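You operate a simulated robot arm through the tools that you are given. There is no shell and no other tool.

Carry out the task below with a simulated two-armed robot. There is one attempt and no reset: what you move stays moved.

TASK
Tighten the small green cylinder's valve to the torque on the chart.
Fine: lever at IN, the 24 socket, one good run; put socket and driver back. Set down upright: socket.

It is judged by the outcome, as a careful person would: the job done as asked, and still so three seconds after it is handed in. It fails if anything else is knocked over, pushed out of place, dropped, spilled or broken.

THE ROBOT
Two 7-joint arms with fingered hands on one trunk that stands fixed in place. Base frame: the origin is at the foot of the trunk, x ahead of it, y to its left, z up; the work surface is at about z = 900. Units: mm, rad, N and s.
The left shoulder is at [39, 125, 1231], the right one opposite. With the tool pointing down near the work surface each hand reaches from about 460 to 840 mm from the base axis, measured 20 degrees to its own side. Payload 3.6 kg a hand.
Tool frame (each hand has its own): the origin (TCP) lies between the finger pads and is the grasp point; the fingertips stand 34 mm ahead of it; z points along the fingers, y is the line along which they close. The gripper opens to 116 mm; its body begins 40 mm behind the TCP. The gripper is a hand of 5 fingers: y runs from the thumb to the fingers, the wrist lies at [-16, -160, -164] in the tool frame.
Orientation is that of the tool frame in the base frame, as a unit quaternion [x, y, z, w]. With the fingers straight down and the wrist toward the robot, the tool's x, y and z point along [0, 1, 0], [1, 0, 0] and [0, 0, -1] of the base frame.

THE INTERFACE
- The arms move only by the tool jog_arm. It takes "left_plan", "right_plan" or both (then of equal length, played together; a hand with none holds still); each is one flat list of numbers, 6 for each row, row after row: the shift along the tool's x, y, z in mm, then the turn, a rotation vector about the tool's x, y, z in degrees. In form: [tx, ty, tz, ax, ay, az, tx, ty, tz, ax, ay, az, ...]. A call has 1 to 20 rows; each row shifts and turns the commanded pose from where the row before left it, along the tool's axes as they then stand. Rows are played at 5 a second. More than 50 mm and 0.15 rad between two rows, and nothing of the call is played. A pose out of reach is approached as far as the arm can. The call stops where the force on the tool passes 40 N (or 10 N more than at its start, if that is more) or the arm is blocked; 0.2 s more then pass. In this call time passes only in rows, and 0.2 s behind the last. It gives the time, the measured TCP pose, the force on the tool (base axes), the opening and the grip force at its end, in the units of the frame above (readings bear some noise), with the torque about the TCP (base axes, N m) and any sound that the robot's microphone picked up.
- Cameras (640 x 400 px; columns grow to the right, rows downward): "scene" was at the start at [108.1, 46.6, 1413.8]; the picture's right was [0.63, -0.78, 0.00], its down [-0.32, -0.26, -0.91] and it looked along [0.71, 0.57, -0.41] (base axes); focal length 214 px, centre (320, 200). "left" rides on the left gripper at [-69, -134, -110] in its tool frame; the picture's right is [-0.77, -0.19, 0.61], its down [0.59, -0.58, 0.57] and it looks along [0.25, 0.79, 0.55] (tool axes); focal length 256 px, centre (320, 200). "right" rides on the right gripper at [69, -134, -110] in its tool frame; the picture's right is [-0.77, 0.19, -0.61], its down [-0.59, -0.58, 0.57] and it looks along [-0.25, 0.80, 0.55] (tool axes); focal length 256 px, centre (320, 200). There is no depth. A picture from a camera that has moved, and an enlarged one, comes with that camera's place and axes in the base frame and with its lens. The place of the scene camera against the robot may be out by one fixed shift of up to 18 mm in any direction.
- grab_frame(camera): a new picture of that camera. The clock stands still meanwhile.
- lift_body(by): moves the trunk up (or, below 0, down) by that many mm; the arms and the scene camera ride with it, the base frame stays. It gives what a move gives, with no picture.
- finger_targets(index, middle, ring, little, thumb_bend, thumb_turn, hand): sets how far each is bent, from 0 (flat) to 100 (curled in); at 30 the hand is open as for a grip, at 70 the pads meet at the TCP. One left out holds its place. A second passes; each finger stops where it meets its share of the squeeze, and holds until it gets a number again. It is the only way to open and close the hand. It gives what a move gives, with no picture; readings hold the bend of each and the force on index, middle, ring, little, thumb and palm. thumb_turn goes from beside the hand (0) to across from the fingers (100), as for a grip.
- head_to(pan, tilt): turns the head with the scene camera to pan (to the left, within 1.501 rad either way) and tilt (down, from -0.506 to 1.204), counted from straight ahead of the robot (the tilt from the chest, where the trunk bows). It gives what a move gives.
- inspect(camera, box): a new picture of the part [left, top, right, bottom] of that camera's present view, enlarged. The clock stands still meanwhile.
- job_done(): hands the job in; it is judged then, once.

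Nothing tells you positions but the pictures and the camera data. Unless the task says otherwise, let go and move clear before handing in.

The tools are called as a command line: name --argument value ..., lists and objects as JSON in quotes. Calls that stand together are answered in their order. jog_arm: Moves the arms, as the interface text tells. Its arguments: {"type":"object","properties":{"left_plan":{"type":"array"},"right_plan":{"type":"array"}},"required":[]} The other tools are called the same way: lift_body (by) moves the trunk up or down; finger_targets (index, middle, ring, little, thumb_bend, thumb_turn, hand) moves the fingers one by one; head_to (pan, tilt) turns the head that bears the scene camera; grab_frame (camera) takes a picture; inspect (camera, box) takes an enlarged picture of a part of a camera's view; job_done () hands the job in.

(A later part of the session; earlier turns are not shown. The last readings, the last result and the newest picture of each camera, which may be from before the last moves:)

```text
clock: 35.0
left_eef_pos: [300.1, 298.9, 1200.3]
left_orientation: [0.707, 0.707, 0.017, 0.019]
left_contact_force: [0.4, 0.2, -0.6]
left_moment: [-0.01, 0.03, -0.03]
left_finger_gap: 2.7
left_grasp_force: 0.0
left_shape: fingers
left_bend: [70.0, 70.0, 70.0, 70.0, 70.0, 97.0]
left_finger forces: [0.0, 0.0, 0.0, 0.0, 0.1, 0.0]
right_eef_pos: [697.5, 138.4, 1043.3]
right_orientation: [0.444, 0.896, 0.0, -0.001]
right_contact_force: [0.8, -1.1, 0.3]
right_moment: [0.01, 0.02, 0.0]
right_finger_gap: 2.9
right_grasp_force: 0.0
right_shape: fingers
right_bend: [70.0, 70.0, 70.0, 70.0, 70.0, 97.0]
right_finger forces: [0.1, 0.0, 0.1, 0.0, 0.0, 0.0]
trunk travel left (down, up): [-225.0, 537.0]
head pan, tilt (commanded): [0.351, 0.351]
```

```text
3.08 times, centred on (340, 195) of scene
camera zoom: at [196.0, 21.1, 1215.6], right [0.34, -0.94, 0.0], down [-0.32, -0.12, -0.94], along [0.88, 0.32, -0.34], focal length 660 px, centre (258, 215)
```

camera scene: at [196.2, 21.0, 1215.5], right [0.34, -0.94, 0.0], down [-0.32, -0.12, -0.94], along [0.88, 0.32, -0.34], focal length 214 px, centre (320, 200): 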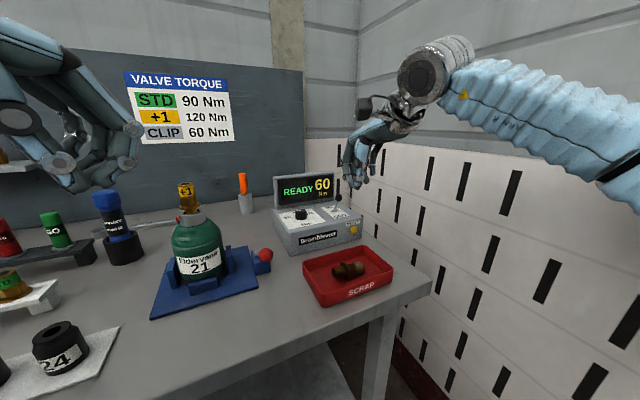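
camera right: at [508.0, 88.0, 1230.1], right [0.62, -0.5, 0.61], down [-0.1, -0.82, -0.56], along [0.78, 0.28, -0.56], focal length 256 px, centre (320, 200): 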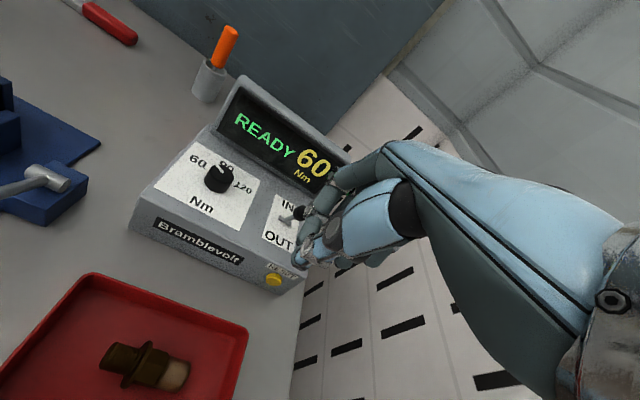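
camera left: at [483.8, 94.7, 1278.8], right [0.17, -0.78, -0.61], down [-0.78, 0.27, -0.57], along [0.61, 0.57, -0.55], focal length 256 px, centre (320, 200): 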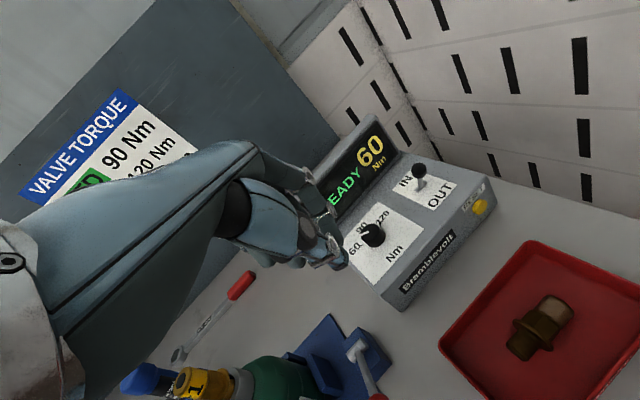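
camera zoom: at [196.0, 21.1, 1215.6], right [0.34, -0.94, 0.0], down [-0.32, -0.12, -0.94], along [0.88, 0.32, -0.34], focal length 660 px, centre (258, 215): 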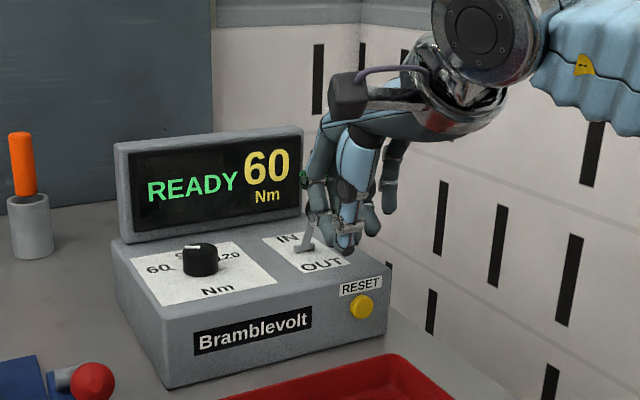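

The hand is in front of the lever at the right height. I'll push gently along the bench axis in small steps and watch the force.

jog_arm --right_plan '[1.2, 10, 0, 0, 0, 0, 1.2, 10, 0, 0, 0, 0, 1.2, 10, 0, 0, 0, 0, 1.2, 10, 0, 0, 0, 0, 1.2, 10, 0, 0, 0, 0]'

inspect --camera "scene" --box '[260, 130, 420, 260]'

grab_frame --camera "left"

```text
clock: 36.2
left_eef_pos: [299.5, 297.9, 1200.4]
left_orientation: [0.707, 0.707, 0.017, 0.019]
left_contact_force: [-0.4, -0.8, -0.2]
left_moment: [-0.01, 0.01, 0.0]
left_finger_gap: 3.0
left_grasp_force: 0.0
left_shape: fingers
left_bend: [70.0, 70.0, 70.0, 70.0, 70.0, 97.0]
left_finger forces: [0.0, 0.0, 0.0, 0.0, 0.1, 0.0]
right_eef_pos: [733.8, 171.9, 1045.1]
right_orientation: [0.443, 0.896, -0.001, -0.001]
right_contact_force: [0.2, -0.2, -0.6]
right_moment: [-0.03, 0.02, -0.01]
right_finger_gap: 2.7
right_grasp_force: 0.2
right_shape: fingers
right_bend: [70.0, 70.0, 70.0, 70.0, 70.0, 97.0]
right_finger forces: [0.0, 0.4, 0.0, 0.1, 0.0, 0.1]
trunk travel left (down, up): [-225.0, 537.0]
head pan, tilt (commanded): [0.351, 0.351]
```

```text
3.08 times, centred on (340, 195) of scene
camera zoom: at [195.7, 21.3, 1215.7], right [0.34, -0.94, 0.0], down [-0.32, -0.12, -0.94], along [0.88, 0.32, -0.34], focal length 660 px, centre (258, 215)
```

zoom: 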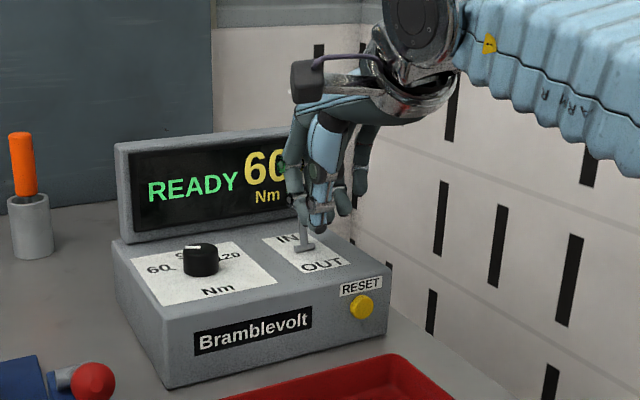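

```text
taken
camera left: at [161.5, 229.9, 1305.8], right [-0.15, -0.77, -0.62], down [-0.55, 0.59, -0.6], along [0.82, 0.25, -0.51], focal length 256 px, centre (320, 200)
```

left: 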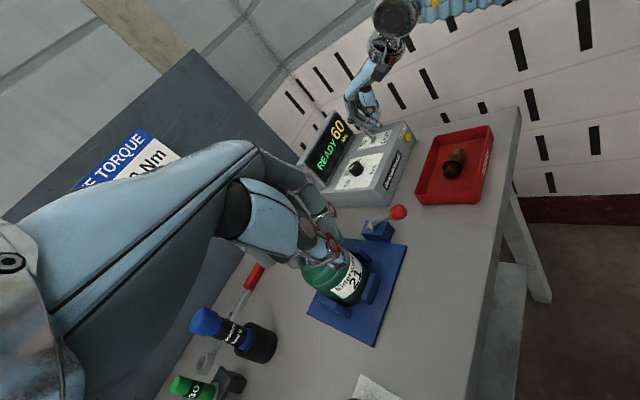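

The lever stem appears to be moving with the hand. I'll push further.

jog_arm --right_plan '[1.2, 10, 0, 0, 0, 0, 1.2, 10, 0, 0, 0, 0, 1.2, 10, 0, 0, 0, 0]'

inspect --camera "scene" --box '[300, 150, 380, 230]'

inspect --camera "left" --box '[310, 70, 430, 200]'

```text
clock: 37.0
left_eef_pos: [299.3, 298.7, 1200.6]
left_orientation: [0.707, 0.707, 0.018, 0.02]
left_contact_force: [0.4, 0.7, -0.8]
left_moment: [0.01, 0.01, -0.01]
left_finger_gap: 2.9
left_grasp_force: 0.1
left_shape: fingers
left_bend: [70.0, 70.0, 70.0, 70.0, 70.0, 97.0]
left_finger forces: [0.1, 0.0, 0.0, 0.0, 0.0, 0.0]
right_eef_pos: [740.9, 178.2, 1045.4]
right_orientation: [0.444, 0.896, 0.0, -0.001]
right_contact_force: [-0.2, -0.7, -0.6]
right_moment: [-0.02, -0.03, -0.03]
right_finger_gap: 3.0
right_grasp_force: 0.1
right_shape: fingers
right_bend: [70.0, 70.0, 70.0, 70.0, 70.0, 97.0]
right_finger forces: [0.0, 0.0, 0.1, 0.0, 0.0, 0.0]
right hand out of reach, approached as far as the arm can: row 2, 3
trunk travel left (down, up): [-225.0, 537.0]
head pan, tilt (commanded): [0.351, 0.351]
```

```text
5.00 times, centred on (340, 190) of scene
camera zoom: at [195.7, 21.2, 1215.7], right [0.34, -0.94, 0.0], down [-0.32, -0.12, -0.94], along [0.88, 0.32, -0.34], focal length 1072 px, centre (220, 250)
```

zoom: 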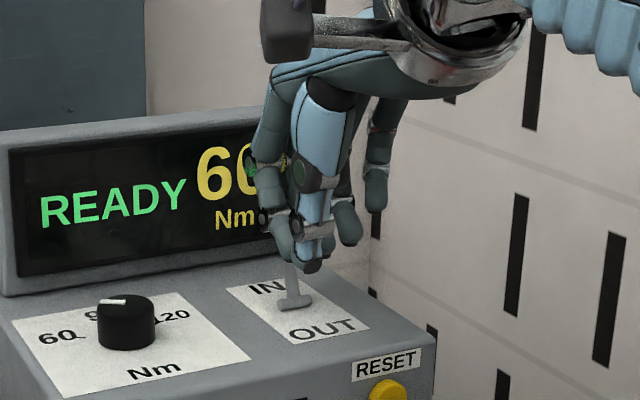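

```text
3.08 times, centred on (370, 135) of left
camera zoom: at [161.5, 229.7, 1305.8], right [-0.15, -0.77, -0.62], down [-0.55, 0.59, -0.6], along [0.82, 0.25, -0.51], focal length 788 px, centre (166, 400)
```

zoom: 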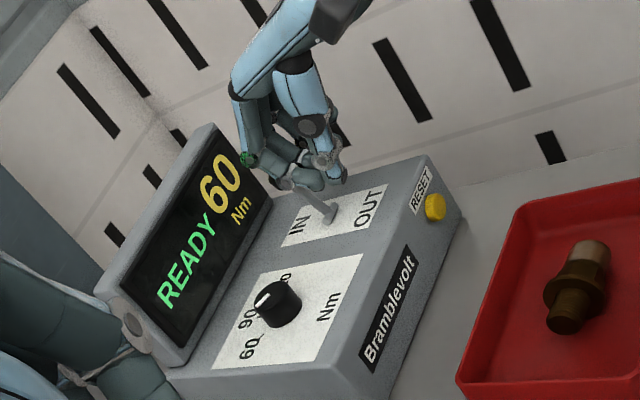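

The stem now leans toward IN. I'll back the hand off along the same line and check whether it stays.

jog_arm --right_plan '[-4, -35, 0, 0, 0, 0, -4, -35, 0, 0, 0, 0, 0, -20, -35, 0, 0, 0]'

inspect --camera "scene" --box '[260, 150, 380, 250]'

inspect --camera "left" --box '[310, 70, 430, 200]'

inspect --camera "right" --box '[130, 60, 370, 300]'

```text
clock: 37.8
left_eef_pos: [298.6, 299.0, 1202.1]
left_orientation: [0.705, 0.708, 0.017, 0.02]
left_contact_force: [-0.6, 0.5, 0.0]
left_moment: [0.02, -0.08, 0.0]
left_finger_gap: 2.7
left_grasp_force: 0.1
left_shape: fingers
left_bend: [70.0, 70.0, 70.0, 70.0, 70.0, 97.0]
left_finger forces: [0.0, 0.0, 0.0, 0.0, 0.0, 0.1]
right_eef_pos: [672.9, 119.0, 1080.3]
right_orientation: [0.444, 0.896, 0.0, 0.0]
right_contact_force: [-1.0, -0.1, 0.3]
right_moment: [0.02, -0.04, 0.02]
right_finger_gap: 2.9
right_grasp_force: 0.1
right_shape: fingers
right_bend: [70.0, 70.0, 70.0, 70.0, 70.0, 97.0]
right_finger forces: [0.0, 0.1, 0.0, 0.0, 0.0, 0.1]
trunk travel left (down, up): [-225.0, 537.0]
head pan, tilt (commanded): [0.351, 0.351]
```

```text
4.00 times, centred on (320, 200) of scene
camera zoom: at [194.6, 20.7, 1216.0], right [0.34, -0.94, 0.0], down [-0.32, -0.12, -0.94], along [0.88, 0.32, -0.34], focal length 858 px, centre (320, 200)
```

zoom: 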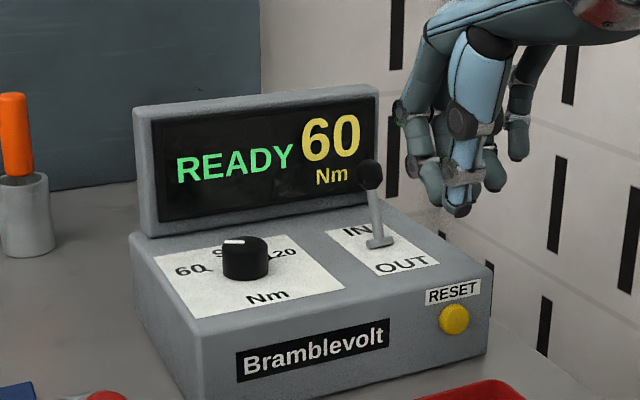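

```text
3.08 times, centred on (370, 135) of left
camera zoom: at [160.3, 229.3, 1306.1], right [-0.15, -0.77, -0.62], down [-0.55, 0.59, -0.6], along [0.82, 0.25, -0.51], focal length 788 px, centre (166, 400)
```

zoom: 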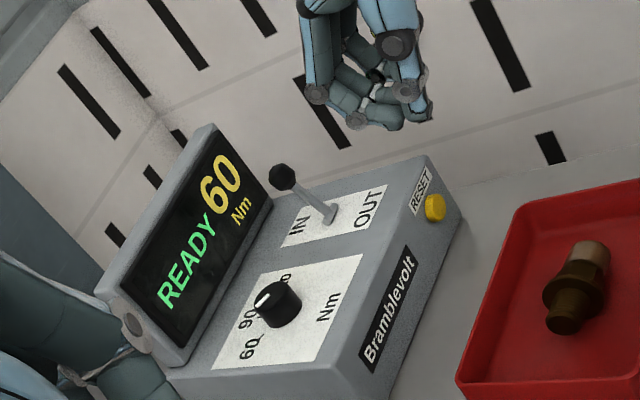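

```text
1.67 times, centred on (250, 180) of right
camera zoom: at [522.4, 94.0, 1191.1], right [0.61, -0.5, 0.61], down [-0.1, -0.82, -0.57], along [0.78, 0.28, -0.55], focal length 427 px, centre (437, 233)
```

zoom: 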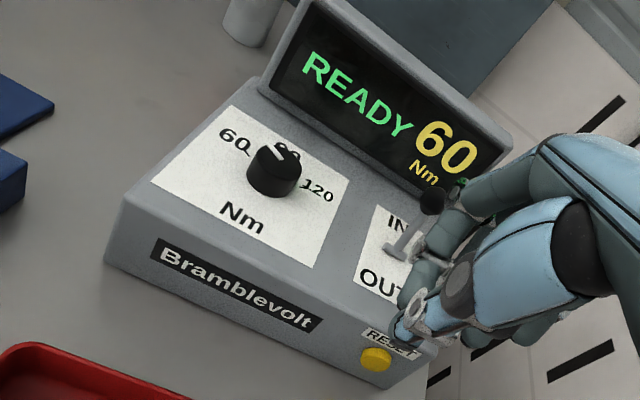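

The ball sits only about 7 mm past the pivot, so the lever is near upright rather than fully at IN, and this arm is at its reach limit. Opening the fingers gains about 50 mm of forward reach, so I'll use their backs to finish the throw.

finger_targets --hand "right" --index 35 --middle 35 --ring 35 --little 35

grab_frame --camera "right"

inspect --camera "scene" --box '[260, 130, 400, 250]'

```text
clock: 38.8
left_eef_pos: [300.3, 298.9, 1200.9]
left_orientation: [0.708, 0.706, 0.017, 0.02]
left_contact_force: [-0.7, -0.1, -0.2]
left_moment: [0.03, 0.02, 0.02]
left_finger_gap: 2.8
left_grasp_force: 0.0
left_shape: fingers
left_bend: [70.0, 70.0, 70.0, 70.0, 70.0, 97.0]
left_finger forces: [0.0, 0.0, 0.0, 0.0, 0.0, 0.1]
right_eef_pos: [673.1, 119.6, 1080.4]
right_orientation: [0.445, 0.896, 0.0, -0.001]
right_contact_force: [-0.8, 0.1, 0.5]
right_moment: [-0.03, 0.01, -0.02]
right_finger_gap: 52.8
right_grasp_force: 0.2
right_shape: fingers
right_bend: [35.0, 35.0, 35.0, 35.0, 70.0, 97.0]
right_finger forces: [0.1, 0.0, 0.1, 0.1, 0.0, 0.0]
trunk travel left (down, up): [-225.0, 537.0]
head pan, tilt (commanded): [0.351, 0.351]
```

```text
taken
camera right: at [523.9, 93.9, 1190.4], right [0.61, -0.5, 0.61], down [-0.1, -0.82, -0.57], along [0.78, 0.28, -0.56], focal length 256 px, centre (320, 200)
```

right: 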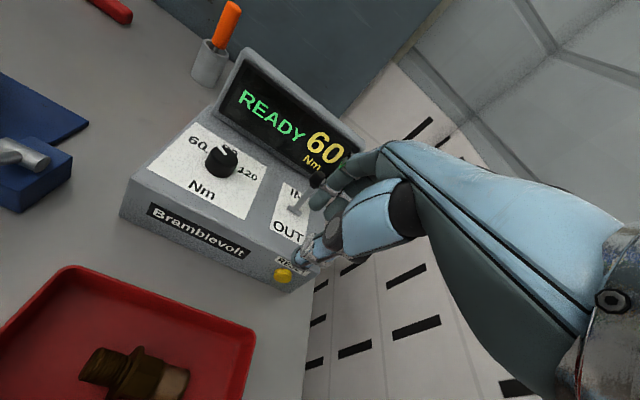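

```text
3.33 times, centred on (330, 190) of scene
camera zoom: at [195.5, 20.7, 1215.7], right [0.34, -0.94, 0.0], down [-0.32, -0.12, -0.94], along [0.88, 0.32, -0.34], focal length 715 px, centre (287, 233)
```

zoom: 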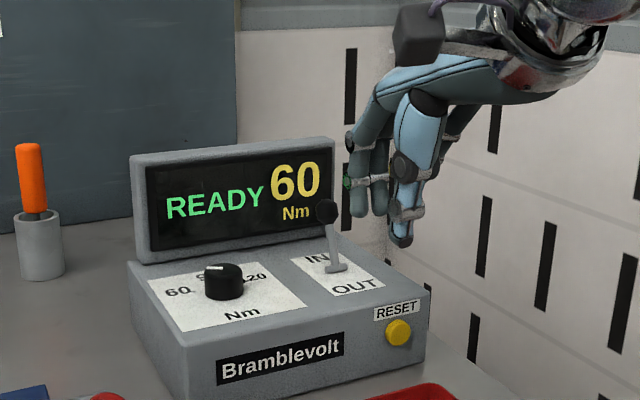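

jog_arm --right_plan '[0, 0, 35, 0, 0, 0, 2.4, 20, 0, 0, 0, 0, 2.4, 20, 0, 0, 0, 0, 1.2, 10, 0, 0, 0, 0, 1.2, 10, 0, 0, 0, 0, 1.2, 10, 0, 0, 0, 0, 1.2, 10, 0, 0, 0, 0]'

inspect --camera "scene" --box '[260, 130, 400, 250]'

inspect --camera "left" --box '[310, 70, 430, 200]'

```text
clock: 40.4
left_eef_pos: [297.8, 294.7, 1203.0]
left_orientation: [0.707, 0.707, 0.019, 0.018]
left_contact_force: [-0.8, -0.7, 0.2]
left_moment: [0.02, -0.01, 0.01]
left_finger_gap: 2.9
left_grasp_force: 0.0
left_shape: fingers
left_bend: [70.0, 70.0, 70.0, 70.0, 70.0, 97.0]
left_finger forces: [0.0, 0.0, 0.1, 0.0, 0.1, 0.0]
right_eef_pos: [730.0, 169.1, 1049.0]
right_orientation: [0.446, 0.895, 0.0, 0.001]
right_contact_force: [-12.8, -17.5, 6.9]
right_moment: [-0.21, 0.02, -0.46]
right_finger_gap: 43.7
right_grasp_force: 13.1
right_shape: fingers
right_bend: [41.0, 40.0, 35.0, 35.0, 70.0, 97.0]
right_finger forces: [9.7, 16.5, 0.0, 0.0, 0.1, 0.0]
trunk travel left (down, up): [-225.0, 537.0]
head pan, tilt (commanded): [0.351, 0.351]
```

```text
3.33 times, centred on (330, 190) of scene
camera zoom: at [192.4, 16.5, 1216.5], right [0.34, -0.94, 0.0], down [-0.32, -0.11, -0.94], along [0.88, 0.32, -0.34], focal length 715 px, centre (287, 233)
```

zoom: 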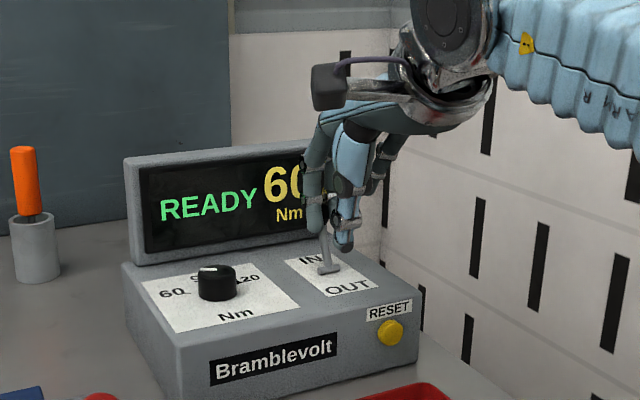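

```text
3.08 times, centred on (370, 135) of left
camera zoom: at [158.2, 225.8, 1307.2], right [-0.15, -0.77, -0.62], down [-0.54, 0.59, -0.6], along [0.82, 0.25, -0.51], focal length 788 px, centre (166, 400)
```

zoom: 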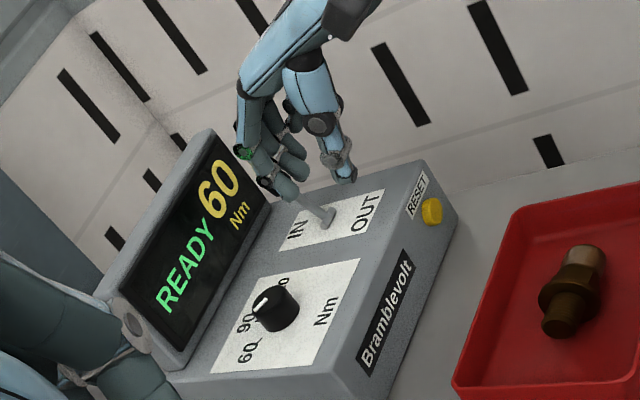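

There's about 22 N resistance now, so it's against a stop. I'll back off immediately and look.

jog_arm --right_plan '[-2.4, -20, 0, 0, 0, 0, -2.4, -30, 0, 0, 0, 0, 0, -30, -35, 0, 0, 0, 0, -25, -35, 0, 0, 0]'

inspect --camera "scene" --box '[260, 130, 400, 250]'

inspect --camera "left" --box '[310, 70, 430, 200]'

grab_frame --camera "right"

```text
clock: 41.4
left_eef_pos: [299.1, 298.5, 1200.3]
left_orientation: [0.706, 0.707, 0.018, 0.019]
left_contact_force: [-0.3, -0.5, -0.1]
left_moment: [0.01, 0.0, 0.02]
left_finger_gap: 2.6
left_grasp_force: 0.1
left_shape: fingers
left_bend: [70.0, 70.0, 70.0, 70.0, 70.0, 97.0]
left_finger forces: [0.1, 0.1, 0.1, 0.0, 0.1, 0.0]
right_eef_pos: [650.4, 106.5, 1116.2]
right_orientation: [0.443, 0.896, 0.0, 0.0]
right_contact_force: [0.5, 1.2, 0.2]
right_moment: [0.0, -0.01, -0.02]
right_finger_gap: 53.0
right_grasp_force: 0.1
right_shape: fingers
right_bend: [35.0, 35.0, 35.0, 35.0, 70.0, 97.0]
right_finger forces: [0.0, 0.0, 0.1, 0.1, 0.0, 0.1]
trunk travel left (down, up): [-225.0, 537.0]
head pan, tilt (commanded): [0.351, 0.351]
```

```text
3.33 times, centred on (330, 190) of scene
camera zoom: at [194.8, 20.2, 1215.9], right [0.34, -0.94, 0.0], down [-0.32, -0.12, -0.94], along [0.88, 0.32, -0.34], focal length 715 px, centre (287, 233)
```

zoom: 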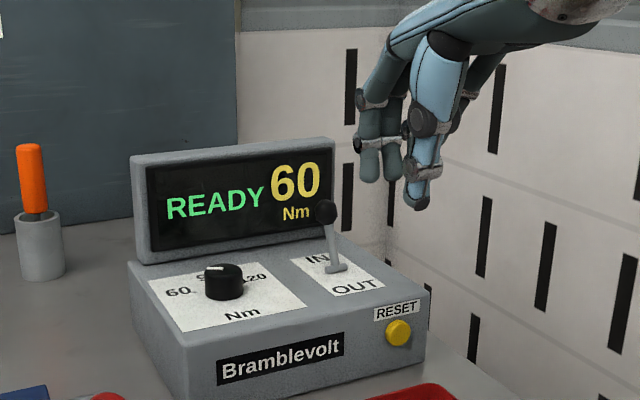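

```text
3.08 times, centred on (370, 135) of left
camera zoom: at [160.4, 228.7, 1306.2], right [-0.15, -0.77, -0.62], down [-0.55, 0.59, -0.6], along [0.82, 0.25, -0.51], focal length 788 px, centre (166, 400)
```

zoom: 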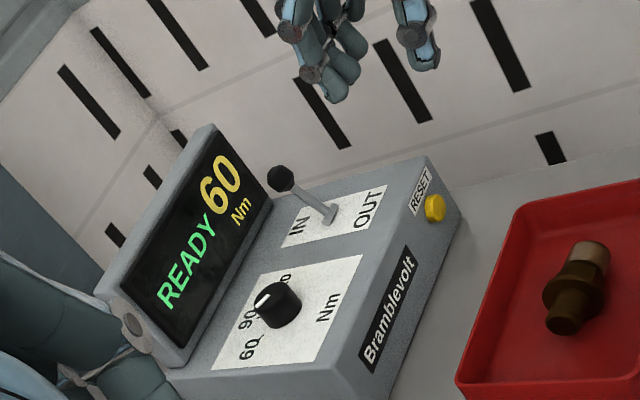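

```text
taken
camera right: at [500.5, 80.8, 1226.5], right [0.61, -0.5, 0.61], down [-0.1, -0.82, -0.57], along [0.78, 0.29, -0.55], focal length 256 px, centre (320, 200)
```

right: 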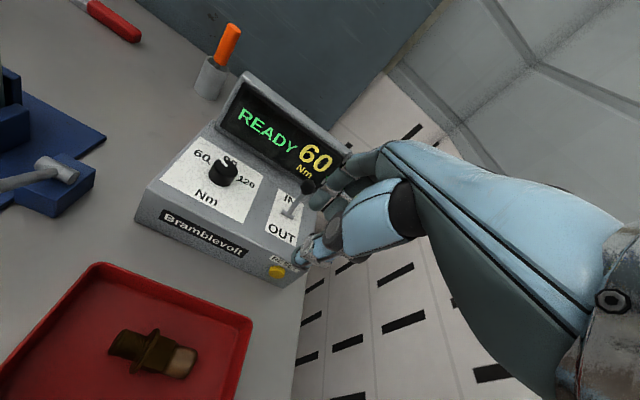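

The lever is firmly at IN, its ball unmoved by the extra push. Now the right hand retreats to the side so the left hand can turn the dial.

jog_arm --right_plan '[0, -35, -20, 0, 0, 7.4, 0, -35, -20, 0, 0, 7.4, 0, -35, -20, 0, 0, 7.4, -20, -20, -20, 0, 0, 7.4, -40, 0, 0, 0, 0, 7.6, -45, 0, 0, 0, 0, 0, -45, 0, 0, 0, 0, 0, -45, 0, 0, 0, 0, 0, -45, 0, 0, 0, 0, 0]'

finger_targets --hand "left" --index 42 --middle 42 --ring 42 --little 42 --thumb_bend 42

grab_frame --camera "left"

grab_frame --camera "scene"

```text
clock: 43.4
left_eef_pos: [300.5, 296.4, 1201.3]
left_orientation: [0.707, 0.707, 0.018, 0.019]
left_contact_force: [0.2, 0.5, 0.4]
left_moment: [-0.02, 0.01, 0.0]
left_finger_gap: 2.7
left_grasp_force: 0.0
left_shape: fingers
left_bend: [70.0, 70.0, 70.0, 70.0, 70.0, 97.0]
left_finger forces: [0.0, 0.1, 0.0, 0.0, 0.0, 0.1]
right_eef_pos: [551.7, -193.4, 1195.4]
right_orientation: [0.707, 0.707, 0.0, -0.001]
right_contact_force: [0.2, -0.6, 0.4]
right_moment: [0.03, 0.02, 0.01]
right_finger_gap: 53.2
right_grasp_force: 0.0
right_shape: fingers
right_bend: [35.0, 35.0, 35.0, 35.0, 70.0, 97.0]
right_finger forces: [0.1, 0.1, 0.1, 0.0, 0.0, 0.1]
trunk travel left (down, up): [-225.0, 537.0]
head pan, tilt (commanded): [0.351, 0.351]
```

```text
clock: 44.4
left_eef_pos: [299.1, 298.9, 1200.7]
left_orientation: [0.707, 0.707, 0.018, 0.019]
left_contact_force: [0.3, -0.4, 0.5]
left_moment: [0.0, 0.0, 0.0]
left_finger_gap: 82.2
left_grasp_force: 0.0
left_shape: fingers
left_bend: [42.0, 42.0, 42.0, 42.0, 42.0, 97.0]
left_finger forces: [0.0, 0.0, 0.0, 0.1, 0.0, 0.1]
right_eef_pos: [551.2, -192.7, 1194.7]
right_orientation: [0.707, 0.707, 0.0, -0.001]
right_contact_force: [-0.1, 0.7, 0.1]
right_moment: [-0.01, -0.06, 0.01]
right_finger_gap: 53.2
right_grasp_force: 0.1
right_shape: fingers
right_bend: [35.0, 35.0, 35.0, 35.0, 70.0, 97.0]
right_finger forces: [0.0, 0.0, 0.0, 0.0, 0.2, 0.0]
trunk travel left (down, up): [-225.0, 537.0]
head pan, tilt (commanded): [0.351, 0.351]
```

```text
taken
camera left: at [161.1, 228.7, 1306.0], right [-0.15, -0.77, -0.62], down [-0.55, 0.59, -0.6], along [0.82, 0.25, -0.51], focal length 256 px, centre (320, 200)
```

left: 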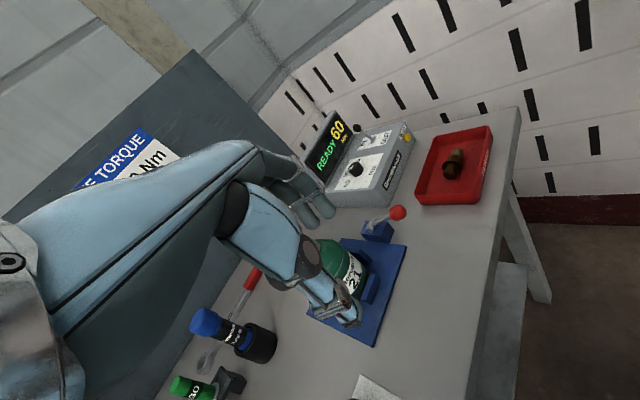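

```text
taken
camera scene: at [195.3, 20.2, 1215.7], right [0.34, -0.94, 0.0], down [-0.32, -0.12, -0.94], along [0.88, 0.32, -0.34], focal length 214 px, centre (320, 200)
```

scene: 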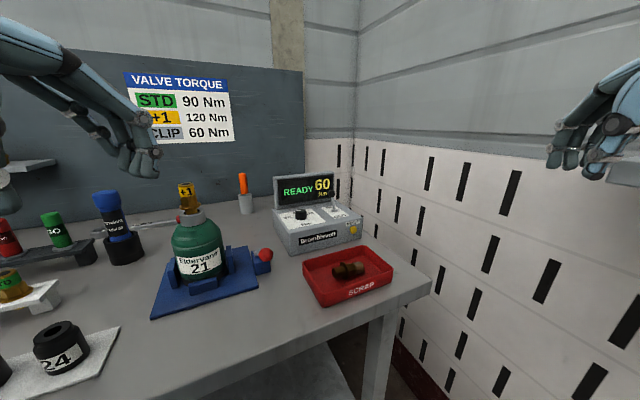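

I'll level the left hand and bring it above the dial, turned so a clockwise sweep is available.

jog_arm --left_plan '[0, 0, 0, 3, 0, 0, -3, 43.1, 5, 0, 0, 0, -3, 43.1, 5, 0, 0, 0, -3, 43.1, 5, 0, 0, 0, -3, 43.1, 5, 0, 0, 0, -3, 43.1, 10, 0, 0, 0, -3, 43.1, 10, 0, 0, 0, -3, 43.1, 15, 0, 0, 0, -3, 43.1, 15, 0, 0, 0, -3, 43.1, 15, 0, 0, 0, 0, 0, 0, 0, 0, -6.7, 0, 0, 0, 0, 0, -6.7, 0, 0, 0, 0, 0, -6.6]'

grab_frame --camera "left"

grab_frame --camera "scene"

grab_frame --camera "right"

```text
clock: 47.2
left_eef_pos: [691.4, 271.2, 1113.9]
left_orientation: [0.572, 0.82, -0.002, 0.0]
left_contact_force: [0.3, -0.1, 0.8]
left_moment: [0.01, 0.0, 0.01]
left_finger_gap: 82.5
left_grasp_force: 0.0
left_shape: fingers
left_bend: [42.0, 42.0, 42.0, 42.0, 42.0, 97.0]
left_finger forces: [0.1, 0.0, 0.1, 0.0, 0.1, 0.0]
right_eef_pos: [554.4, -192.7, 1193.6]
right_orientation: [0.707, 0.707, -0.001, -0.001]
right_contact_force: [0.9, 0.0, -0.2]
right_moment: [-0.01, 0.02, 0.03]
right_finger_gap: 52.9
right_grasp_force: 0.1
right_shape: fingers
right_bend: [35.0, 35.0, 35.0, 35.0, 70.0, 97.0]
right_finger forces: [0.0, 0.0, 0.0, 0.1, 0.0, 0.1]
trunk travel left (down, up): [-225.0, 537.0]
head pan, tilt (commanded): [0.351, 0.351]
```

```text
taken
camera left: at [589.7, 160.2, 1226.0], right [0.09, -0.79, -0.61], down [-0.75, 0.35, -0.56], along [0.66, 0.5, -0.56], focal length 256 px, centre (320, 200)
```

left: 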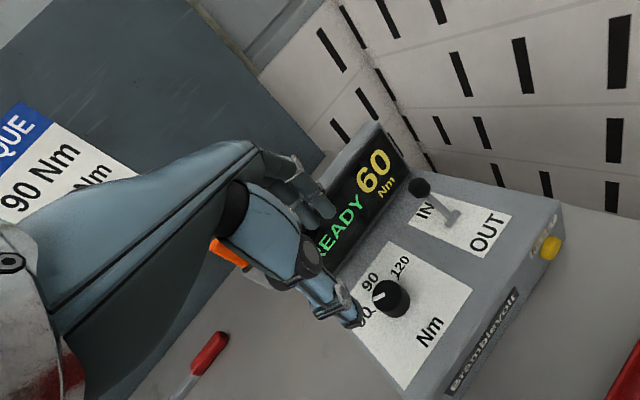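

```text
taken
camera scene: at [198.0, 20.1, 1215.5], right [0.34, -0.94, 0.0], down [-0.33, -0.12, -0.94], along [0.88, 0.32, -0.35], focal length 214 px, centre (320, 200)
```

scene: 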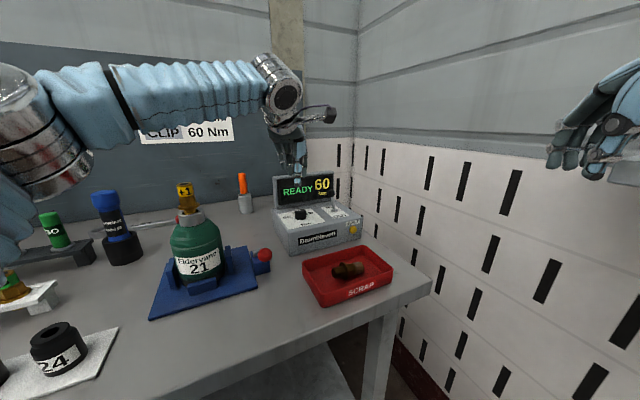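

```text
taken
camera right: at [419.4, -122.5, 1304.5], right [0.19, -0.77, 0.61], down [-0.58, -0.59, -0.56], along [0.79, -0.25, -0.56], focal length 256 px, centre (320, 200)
```

right: 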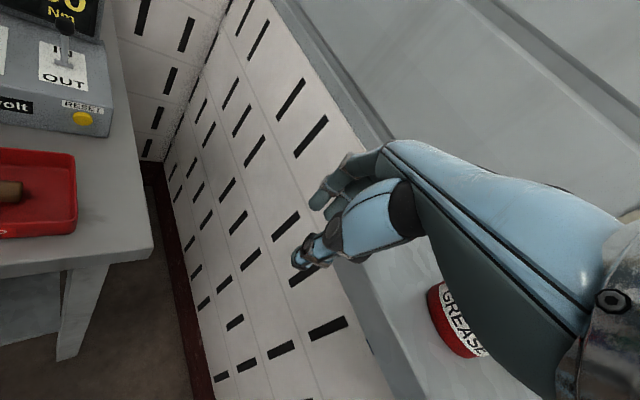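

The left arm reaches the dial comfortably. I'll zoom on the knob to centre the hand over it.

inspect --camera "left" --box '[320, 230, 480, 390]'

inspect --camera "scene" --box '[255, 90, 375, 260]'

```text
2.50 times, centred on (400, 310) of left
camera zoom: at [589.7, 160.2, 1226.0], right [0.09, -0.79, -0.61], down [-0.75, 0.35, -0.56], along [0.66, 0.5, -0.56], focal length 640 px, centre (120, -75)
```

zoom: 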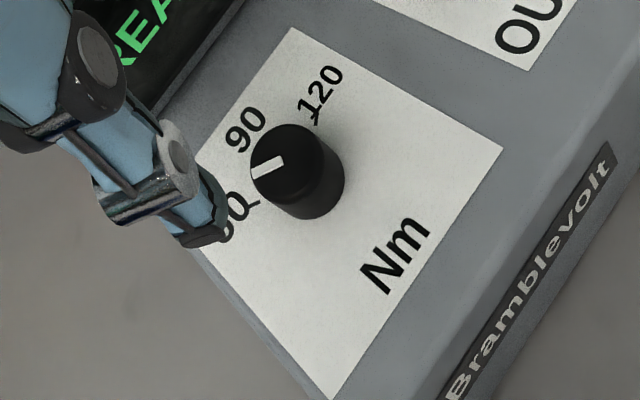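

```text
2.35 times, centred on (315, 175) of scene
camera zoom: at [198.0, 20.1, 1215.5], right [0.34, -0.94, 0.0], down [-0.33, -0.12, -0.94], along [0.88, 0.32, -0.35], focal length 505 px, centre (332, 259)
```

zoom: 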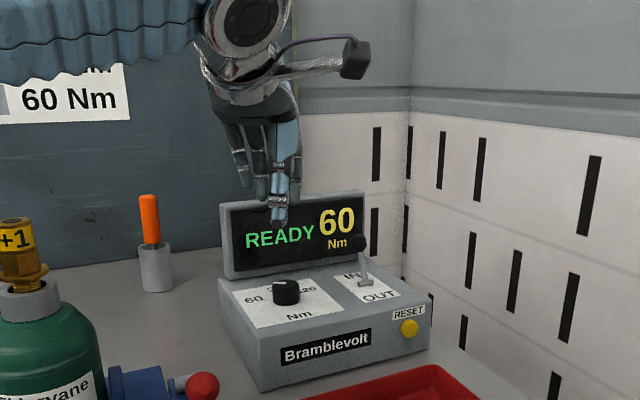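

jog_arm --left_plan '[-1.4, -2.3, 36, 0, 0, 0, -1.4, -2.3, 36, 0, 0, 0]'

grab_frame --camera "left"

inspect --camera "scene" --box '[265, 160, 345, 240]'

```text
clock: 47.8
left_eef_pos: [685.0, 267.0, 1041.1]
left_orientation: [0.574, 0.819, -0.003, 0.001]
left_contact_force: [0.4, -0.1, -0.7]
left_moment: [0.0, -0.01, -0.03]
left_finger_gap: 82.3
left_grasp_force: 0.0
left_shape: fingers
left_bend: [42.0, 42.0, 42.0, 42.0, 42.0, 97.0]
left_finger forces: [0.0, 0.0, 0.0, 0.0, 0.0, 0.1]
right_eef_pos: [551.9, -191.5, 1194.5]
right_orientation: [0.707, 0.707, -0.001, -0.001]
right_contact_force: [-0.3, 0.0, -0.9]
right_moment: [0.0, 0.01, -0.01]
right_finger_gap: 53.1
right_grasp_force: 0.0
right_shape: fingers
right_bend: [35.0, 35.0, 35.0, 35.0, 70.0, 97.0]
right_finger forces: [0.0, 0.0, 0.0, 0.0, 0.0, 0.1]
trunk travel left (down, up): [-225.0, 537.0]
head pan, tilt (commanded): [0.351, 0.351]
```

```text
taken
camera left: at [583.9, 155.4, 1153.8], right [0.09, -0.79, -0.61], down [-0.74, 0.35, -0.57], along [0.66, 0.5, -0.56], focal length 256 px, centre (320, 200)
```

left: 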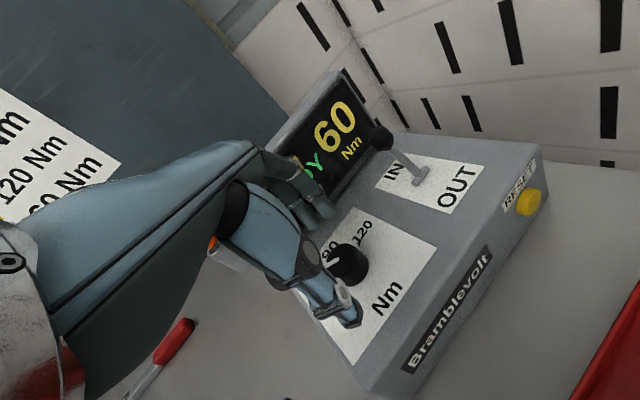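

```text
5.00 times, centred on (305, 200) of scene
camera zoom: at [196.4, 20.1, 1215.6], right [0.34, -0.94, 0.0], down [-0.32, -0.12, -0.94], along [0.88, 0.32, -0.34], focal length 1072 px, centre (395, 200)
```

zoom: 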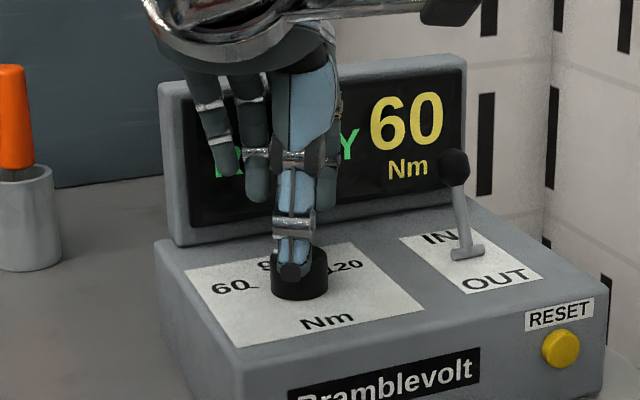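

inspect --camera "left" --box '[280, 190, 400, 340]'

inspect --camera "right" --box '[0, 0, 100, 150]'

```text
2.67 times, centred on (340, 265) of left
camera zoom: at [583.9, 155.4, 1153.8], right [0.09, -0.79, -0.61], down [-0.74, 0.35, -0.57], along [0.66, 0.5, -0.56], focal length 683 px, centre (267, 27)
```

zoom: 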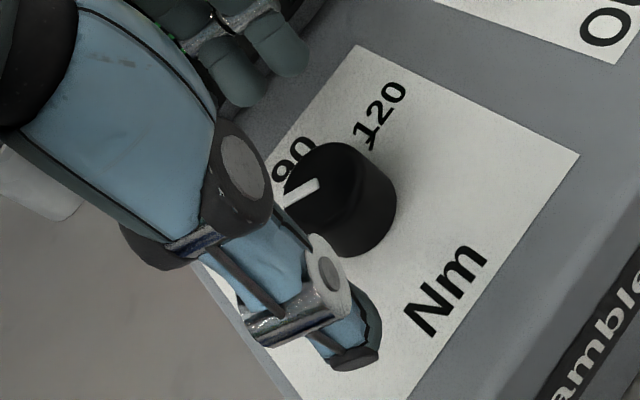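

```text
2.67 times, centred on (50, 75) of right
camera zoom: at [417.8, -122.4, 1304.9], right [0.19, -0.77, 0.61], down [-0.58, -0.59, -0.56], along [0.79, -0.25, -0.56], focal length 683 px, centre (1040, 533)
```

zoom: 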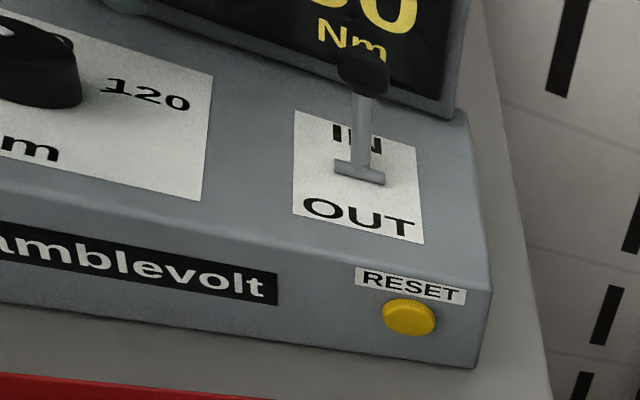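

The lever is clearly at IN. The knob axis is at about (687, 264), so I'll trim the position, lower over the knob and close.

jog_arm --left_plan '[-3, 1.5, 10, 0, 0, 0, 0, 0, 9, 0, 0, 0]'

finger_targets --hand "left" --index 60 --middle 60 --ring 60 --little 60 --thumb_bend 60

inspect --camera "left" --box '[270, 180, 410, 340]'

inspect --camera "scene" --box '[265, 160, 345, 240]'

```text
clock: 48.4
left_eef_pos: [688.1, 263.7, 1024.5]
left_orientation: [0.573, 0.819, -0.002, 0.001]
left_contact_force: [0.7, 0.5, 0.9]
left_moment: [-0.03, -0.02, 0.0]
left_finger_gap: 82.8
left_grasp_force: 0.0
left_shape: fingers
left_bend: [42.0, 42.0, 42.0, 42.0, 42.0, 97.0]
left_finger forces: [0.0, 0.0, 0.0, 0.1, 0.0, 0.0]
right_eef_pos: [551.4, -191.2, 1194.3]
right_orientation: [0.707, 0.707, -0.001, 0.0]
right_contact_force: [0.3, 0.2, 0.5]
right_moment: [-0.02, 0.03, -0.02]
right_finger_gap: 53.4
right_grasp_force: 0.1
right_shape: fingers
right_bend: [35.0, 35.0, 35.0, 35.0, 70.0, 97.0]
right_finger forces: [0.0, 0.0, 0.0, 0.0, 0.0, 0.1]
trunk travel left (down, up): [-225.0, 537.0]
head pan, tilt (commanded): [0.351, 0.351]
```

```text
clock: 49.4
left_eef_pos: [687.8, 263.5, 1025.4]
left_orientation: [0.574, 0.819, -0.003, 0.002]
left_contact_force: [4.9, 2.0, 1.3]
left_moment: [0.08, -0.17, -0.04]
left_finger_gap: 31.2
left_grasp_force: 2.0
left_shape: fingers
left_bend: [60.0, 57.0, 60.0, 60.0, 60.0, 97.0]
left_finger forces: [0.5, 4.1, 0.0, 0.0, 0.1, 0.1]
right_eef_pos: [552.3, -191.3, 1194.5]
right_orientation: [0.707, 0.707, 0.0, 0.0]
right_contact_force: [-0.2, 0.1, -0.7]
right_moment: [0.0, -0.02, -0.04]
right_finger_gap: 52.9
right_grasp_force: 0.1
right_shape: fingers
right_bend: [35.0, 35.0, 35.0, 35.0, 70.0, 97.0]
right_finger forces: [0.1, 0.0, 0.0, 0.1, 0.1, 0.0]
trunk travel left (down, up): [-225.0, 537.0]
head pan, tilt (commanded): [0.351, 0.351]
```

```text
2.50 times, centred on (340, 260) of left
camera zoom: at [586.3, 152.9, 1137.2], right [0.09, -0.79, -0.61], down [-0.74, 0.35, -0.57], along [0.66, 0.5, -0.56], focal length 640 px, centre (270, 50)
```

zoom: 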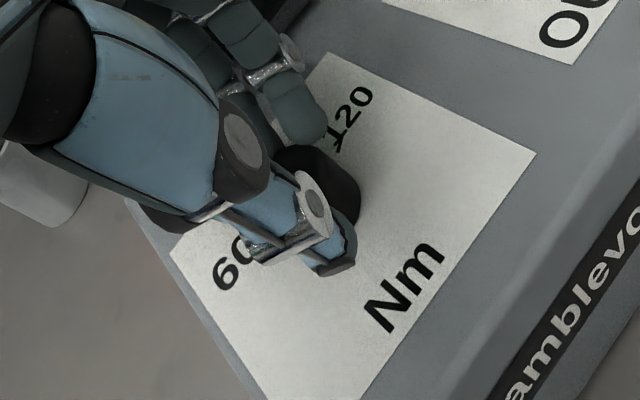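

```text
5.00 times, centred on (305, 200) of scene
camera zoom: at [196.0, 20.3, 1215.7], right [0.34, -0.94, 0.0], down [-0.32, -0.12, -0.94], along [0.88, 0.32, -0.34], focal length 1072 px, centre (395, 200)
```

zoom: 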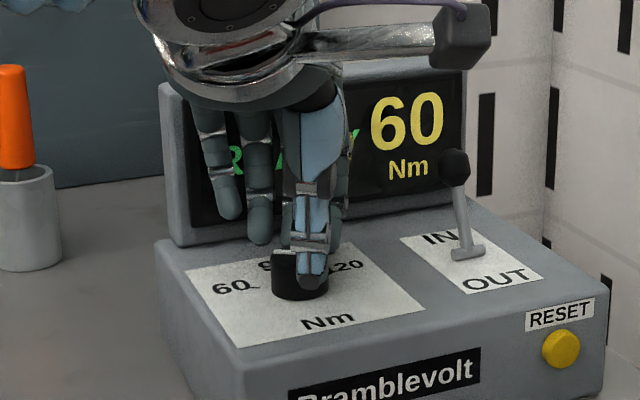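

Only the middle finger touches so far. I'll close the thumb and first two fingers further to get a real pinch.

finger_targets --hand "left" --index 66 --middle 66 --thumb_bend 80

inspect --camera "left" --box '[270, 180, 410, 340]'

inspect --camera "scene" --box '[265, 160, 345, 240]'

```text
clock: 50.4
left_eef_pos: [688.4, 264.6, 1025.4]
left_orientation: [0.574, 0.819, -0.002, 0.002]
left_contact_force: [15.4, 3.1, 5.8]
left_moment: [0.19, -0.63, -0.1]
left_finger_gap: 0.0
left_grasp_force: 9.1
left_shape: fingers
left_bend: [64.0, 59.0, 60.0, 60.0, 80.0, 97.0]
left_finger forces: [5.5, 12.6, 0.0, 0.0, 0.0, 0.1]
right_eef_pos: [552.3, -190.6, 1194.9]
right_orientation: [0.707, 0.707, -0.002, -0.001]
right_contact_force: [-0.1, -0.3, -1.0]
right_moment: [0.02, -0.02, 0.01]
right_finger_gap: 53.0
right_grasp_force: 0.2
right_shape: fingers
right_bend: [35.0, 35.0, 35.0, 35.0, 70.0, 97.0]
right_finger forces: [0.0, 0.1, 0.0, 0.1, 0.0, 0.0]
trunk travel left (down, up): [-225.0, 537.0]
head pan, tilt (commanded): [0.351, 0.351]
```

```text
2.50 times, centred on (340, 260) of left
camera zoom: at [587.6, 153.7, 1137.5], right [0.09, -0.79, -0.61], down [-0.74, 0.35, -0.57], along [0.66, 0.5, -0.56], focal length 640 px, centre (270, 50)
```

zoom: 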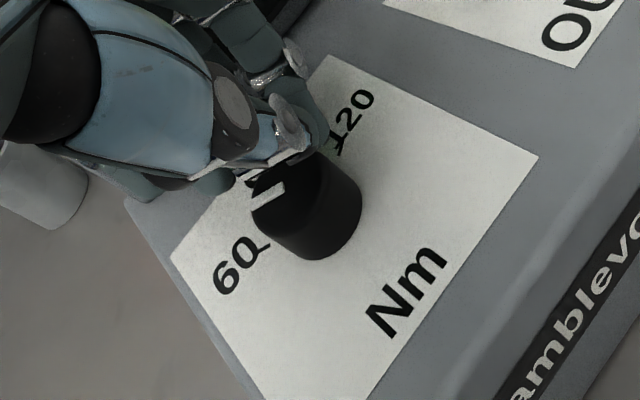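

```text
5.00 times, centred on (305, 200) of scene
camera zoom: at [202.6, 21.8, 1215.3], right [0.34, -0.94, 0.0], down [-0.33, -0.12, -0.94], along [0.88, 0.32, -0.35], focal length 1072 px, centre (395, 200)
```

zoom: 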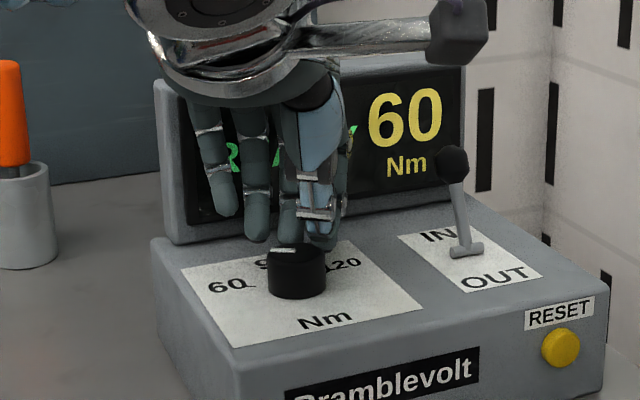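

The thumb slid over the knob top. I'll open, shift slightly toward the fingers' side and lower a little, then pinch again.

finger_targets --hand "left" --index 45 --middle 45 --ring 45 --little 45 --thumb_bend 42

jog_arm --left_plan '[0, 4, 4, 0, 0, 0, 0, 3, 4, 0, 0, 0]'

finger_targets --hand "left" --index 56 --middle 56 --thumb_bend 56

inspect --camera "left" --box '[270, 180, 410, 340]'

inspect --camera "scene" --box '[265, 160, 345, 240]'

```text
clock: 51.4
left_eef_pos: [686.9, 263.8, 1025.6]
left_orientation: [0.574, 0.819, -0.002, 0.0]
left_contact_force: [0.5, 0.6, 0.0]
left_moment: [0.02, 0.02, 0.03]
left_finger_gap: 78.0
left_grasp_force: 0.1
left_shape: fingers
left_bend: [45.0, 45.0, 45.0, 45.0, 42.0, 97.0]
left_finger forces: [0.0, 0.1, 0.1, 0.1, 0.1, 0.0]
right_eef_pos: [552.3, -191.5, 1194.8]
right_orientation: [0.707, 0.707, -0.001, 0.0]
right_contact_force: [0.0, -0.4, 1.2]
right_moment: [0.02, 0.04, 0.02]
right_finger_gap: 53.3
right_grasp_force: 0.0
right_shape: fingers
right_bend: [35.0, 35.0, 35.0, 35.0, 70.0, 97.0]
right_finger forces: [0.0, 0.1, 0.1, 0.0, 0.0, 0.0]
trunk travel left (down, up): [-225.0, 537.0]
head pan, tilt (commanded): [0.351, 0.351]
```

```text
clock: 52.0
left_eef_pos: [692.4, 265.4, 1016.9]
left_orientation: [0.574, 0.819, -0.001, 0.001]
left_contact_force: [0.2, -0.3, -0.3]
left_moment: [-0.01, -0.01, 0.01]
left_finger_gap: 77.8
left_grasp_force: 0.1
left_shape: fingers
left_bend: [45.0, 45.0, 45.0, 45.0, 42.0, 97.0]
left_finger forces: [0.0, 0.0, 0.0, 0.0, 0.1, 0.0]
right_eef_pos: [551.5, -191.7, 1195.7]
right_orientation: [0.707, 0.707, -0.001, 0.0]
right_contact_force: [0.3, 0.2, 0.1]
right_moment: [0.0, 0.01, 0.01]
right_finger_gap: 53.2
right_grasp_force: 0.0
right_shape: fingers
right_bend: [35.0, 35.0, 35.0, 35.0, 70.0, 97.0]
right_finger forces: [0.1, 0.1, 0.1, 0.0, 0.0, 0.1]
trunk travel left (down, up): [-225.0, 537.0]
head pan, tilt (commanded): [0.351, 0.351]
```

```text
clock: 53.0
left_eef_pos: [694.2, 266.8, 1016.6]
left_orientation: [0.573, 0.819, -0.003, 0.001]
left_contact_force: [-0.9, -0.3, 1.2]
left_moment: [0.01, 0.02, 0.0]
left_finger_gap: 42.2
left_grasp_force: 0.1
left_shape: fingers
left_bend: [56.0, 56.0, 45.0, 45.0, 56.0, 97.0]
left_finger forces: [0.1, 0.0, 0.0, 0.0, 0.1, 0.0]
right_eef_pos: [550.2, -192.3, 1194.9]
right_orientation: [0.707, 0.707, 0.0, -0.001]
right_contact_force: [-0.5, 0.5, -0.3]
right_moment: [0.06, -0.01, -0.01]
right_finger_gap: 53.1
right_grasp_force: 0.0
right_shape: fingers
right_bend: [35.0, 35.0, 35.0, 35.0, 70.0, 97.0]
right_finger forces: [0.0, 0.0, 0.0, 0.0, 0.1, 0.0]
trunk travel left (down, up): [-225.0, 537.0]
head pan, tilt (commanded): [0.351, 0.351]
```

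```text
2.50 times, centred on (340, 260) of left
camera zoom: at [592.1, 155.3, 1129.1], right [0.09, -0.79, -0.61], down [-0.74, 0.35, -0.57], along [0.66, 0.5, -0.56], focal length 640 px, centre (270, 50)
```

zoom: 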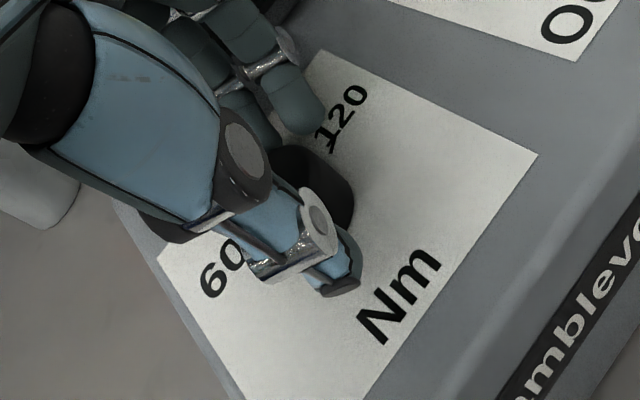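

```text
5.00 times, centred on (305, 200) of scene
camera zoom: at [195.5, 20.2, 1215.7], right [0.34, -0.94, 0.0], down [-0.32, -0.12, -0.94], along [0.88, 0.32, -0.34], focal length 1072 px, centre (395, 200)
```

zoom: 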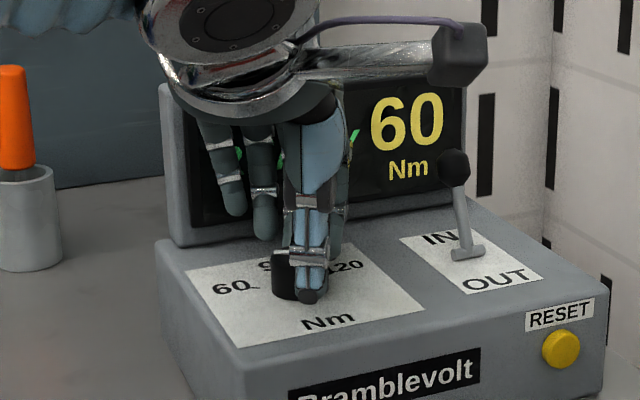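

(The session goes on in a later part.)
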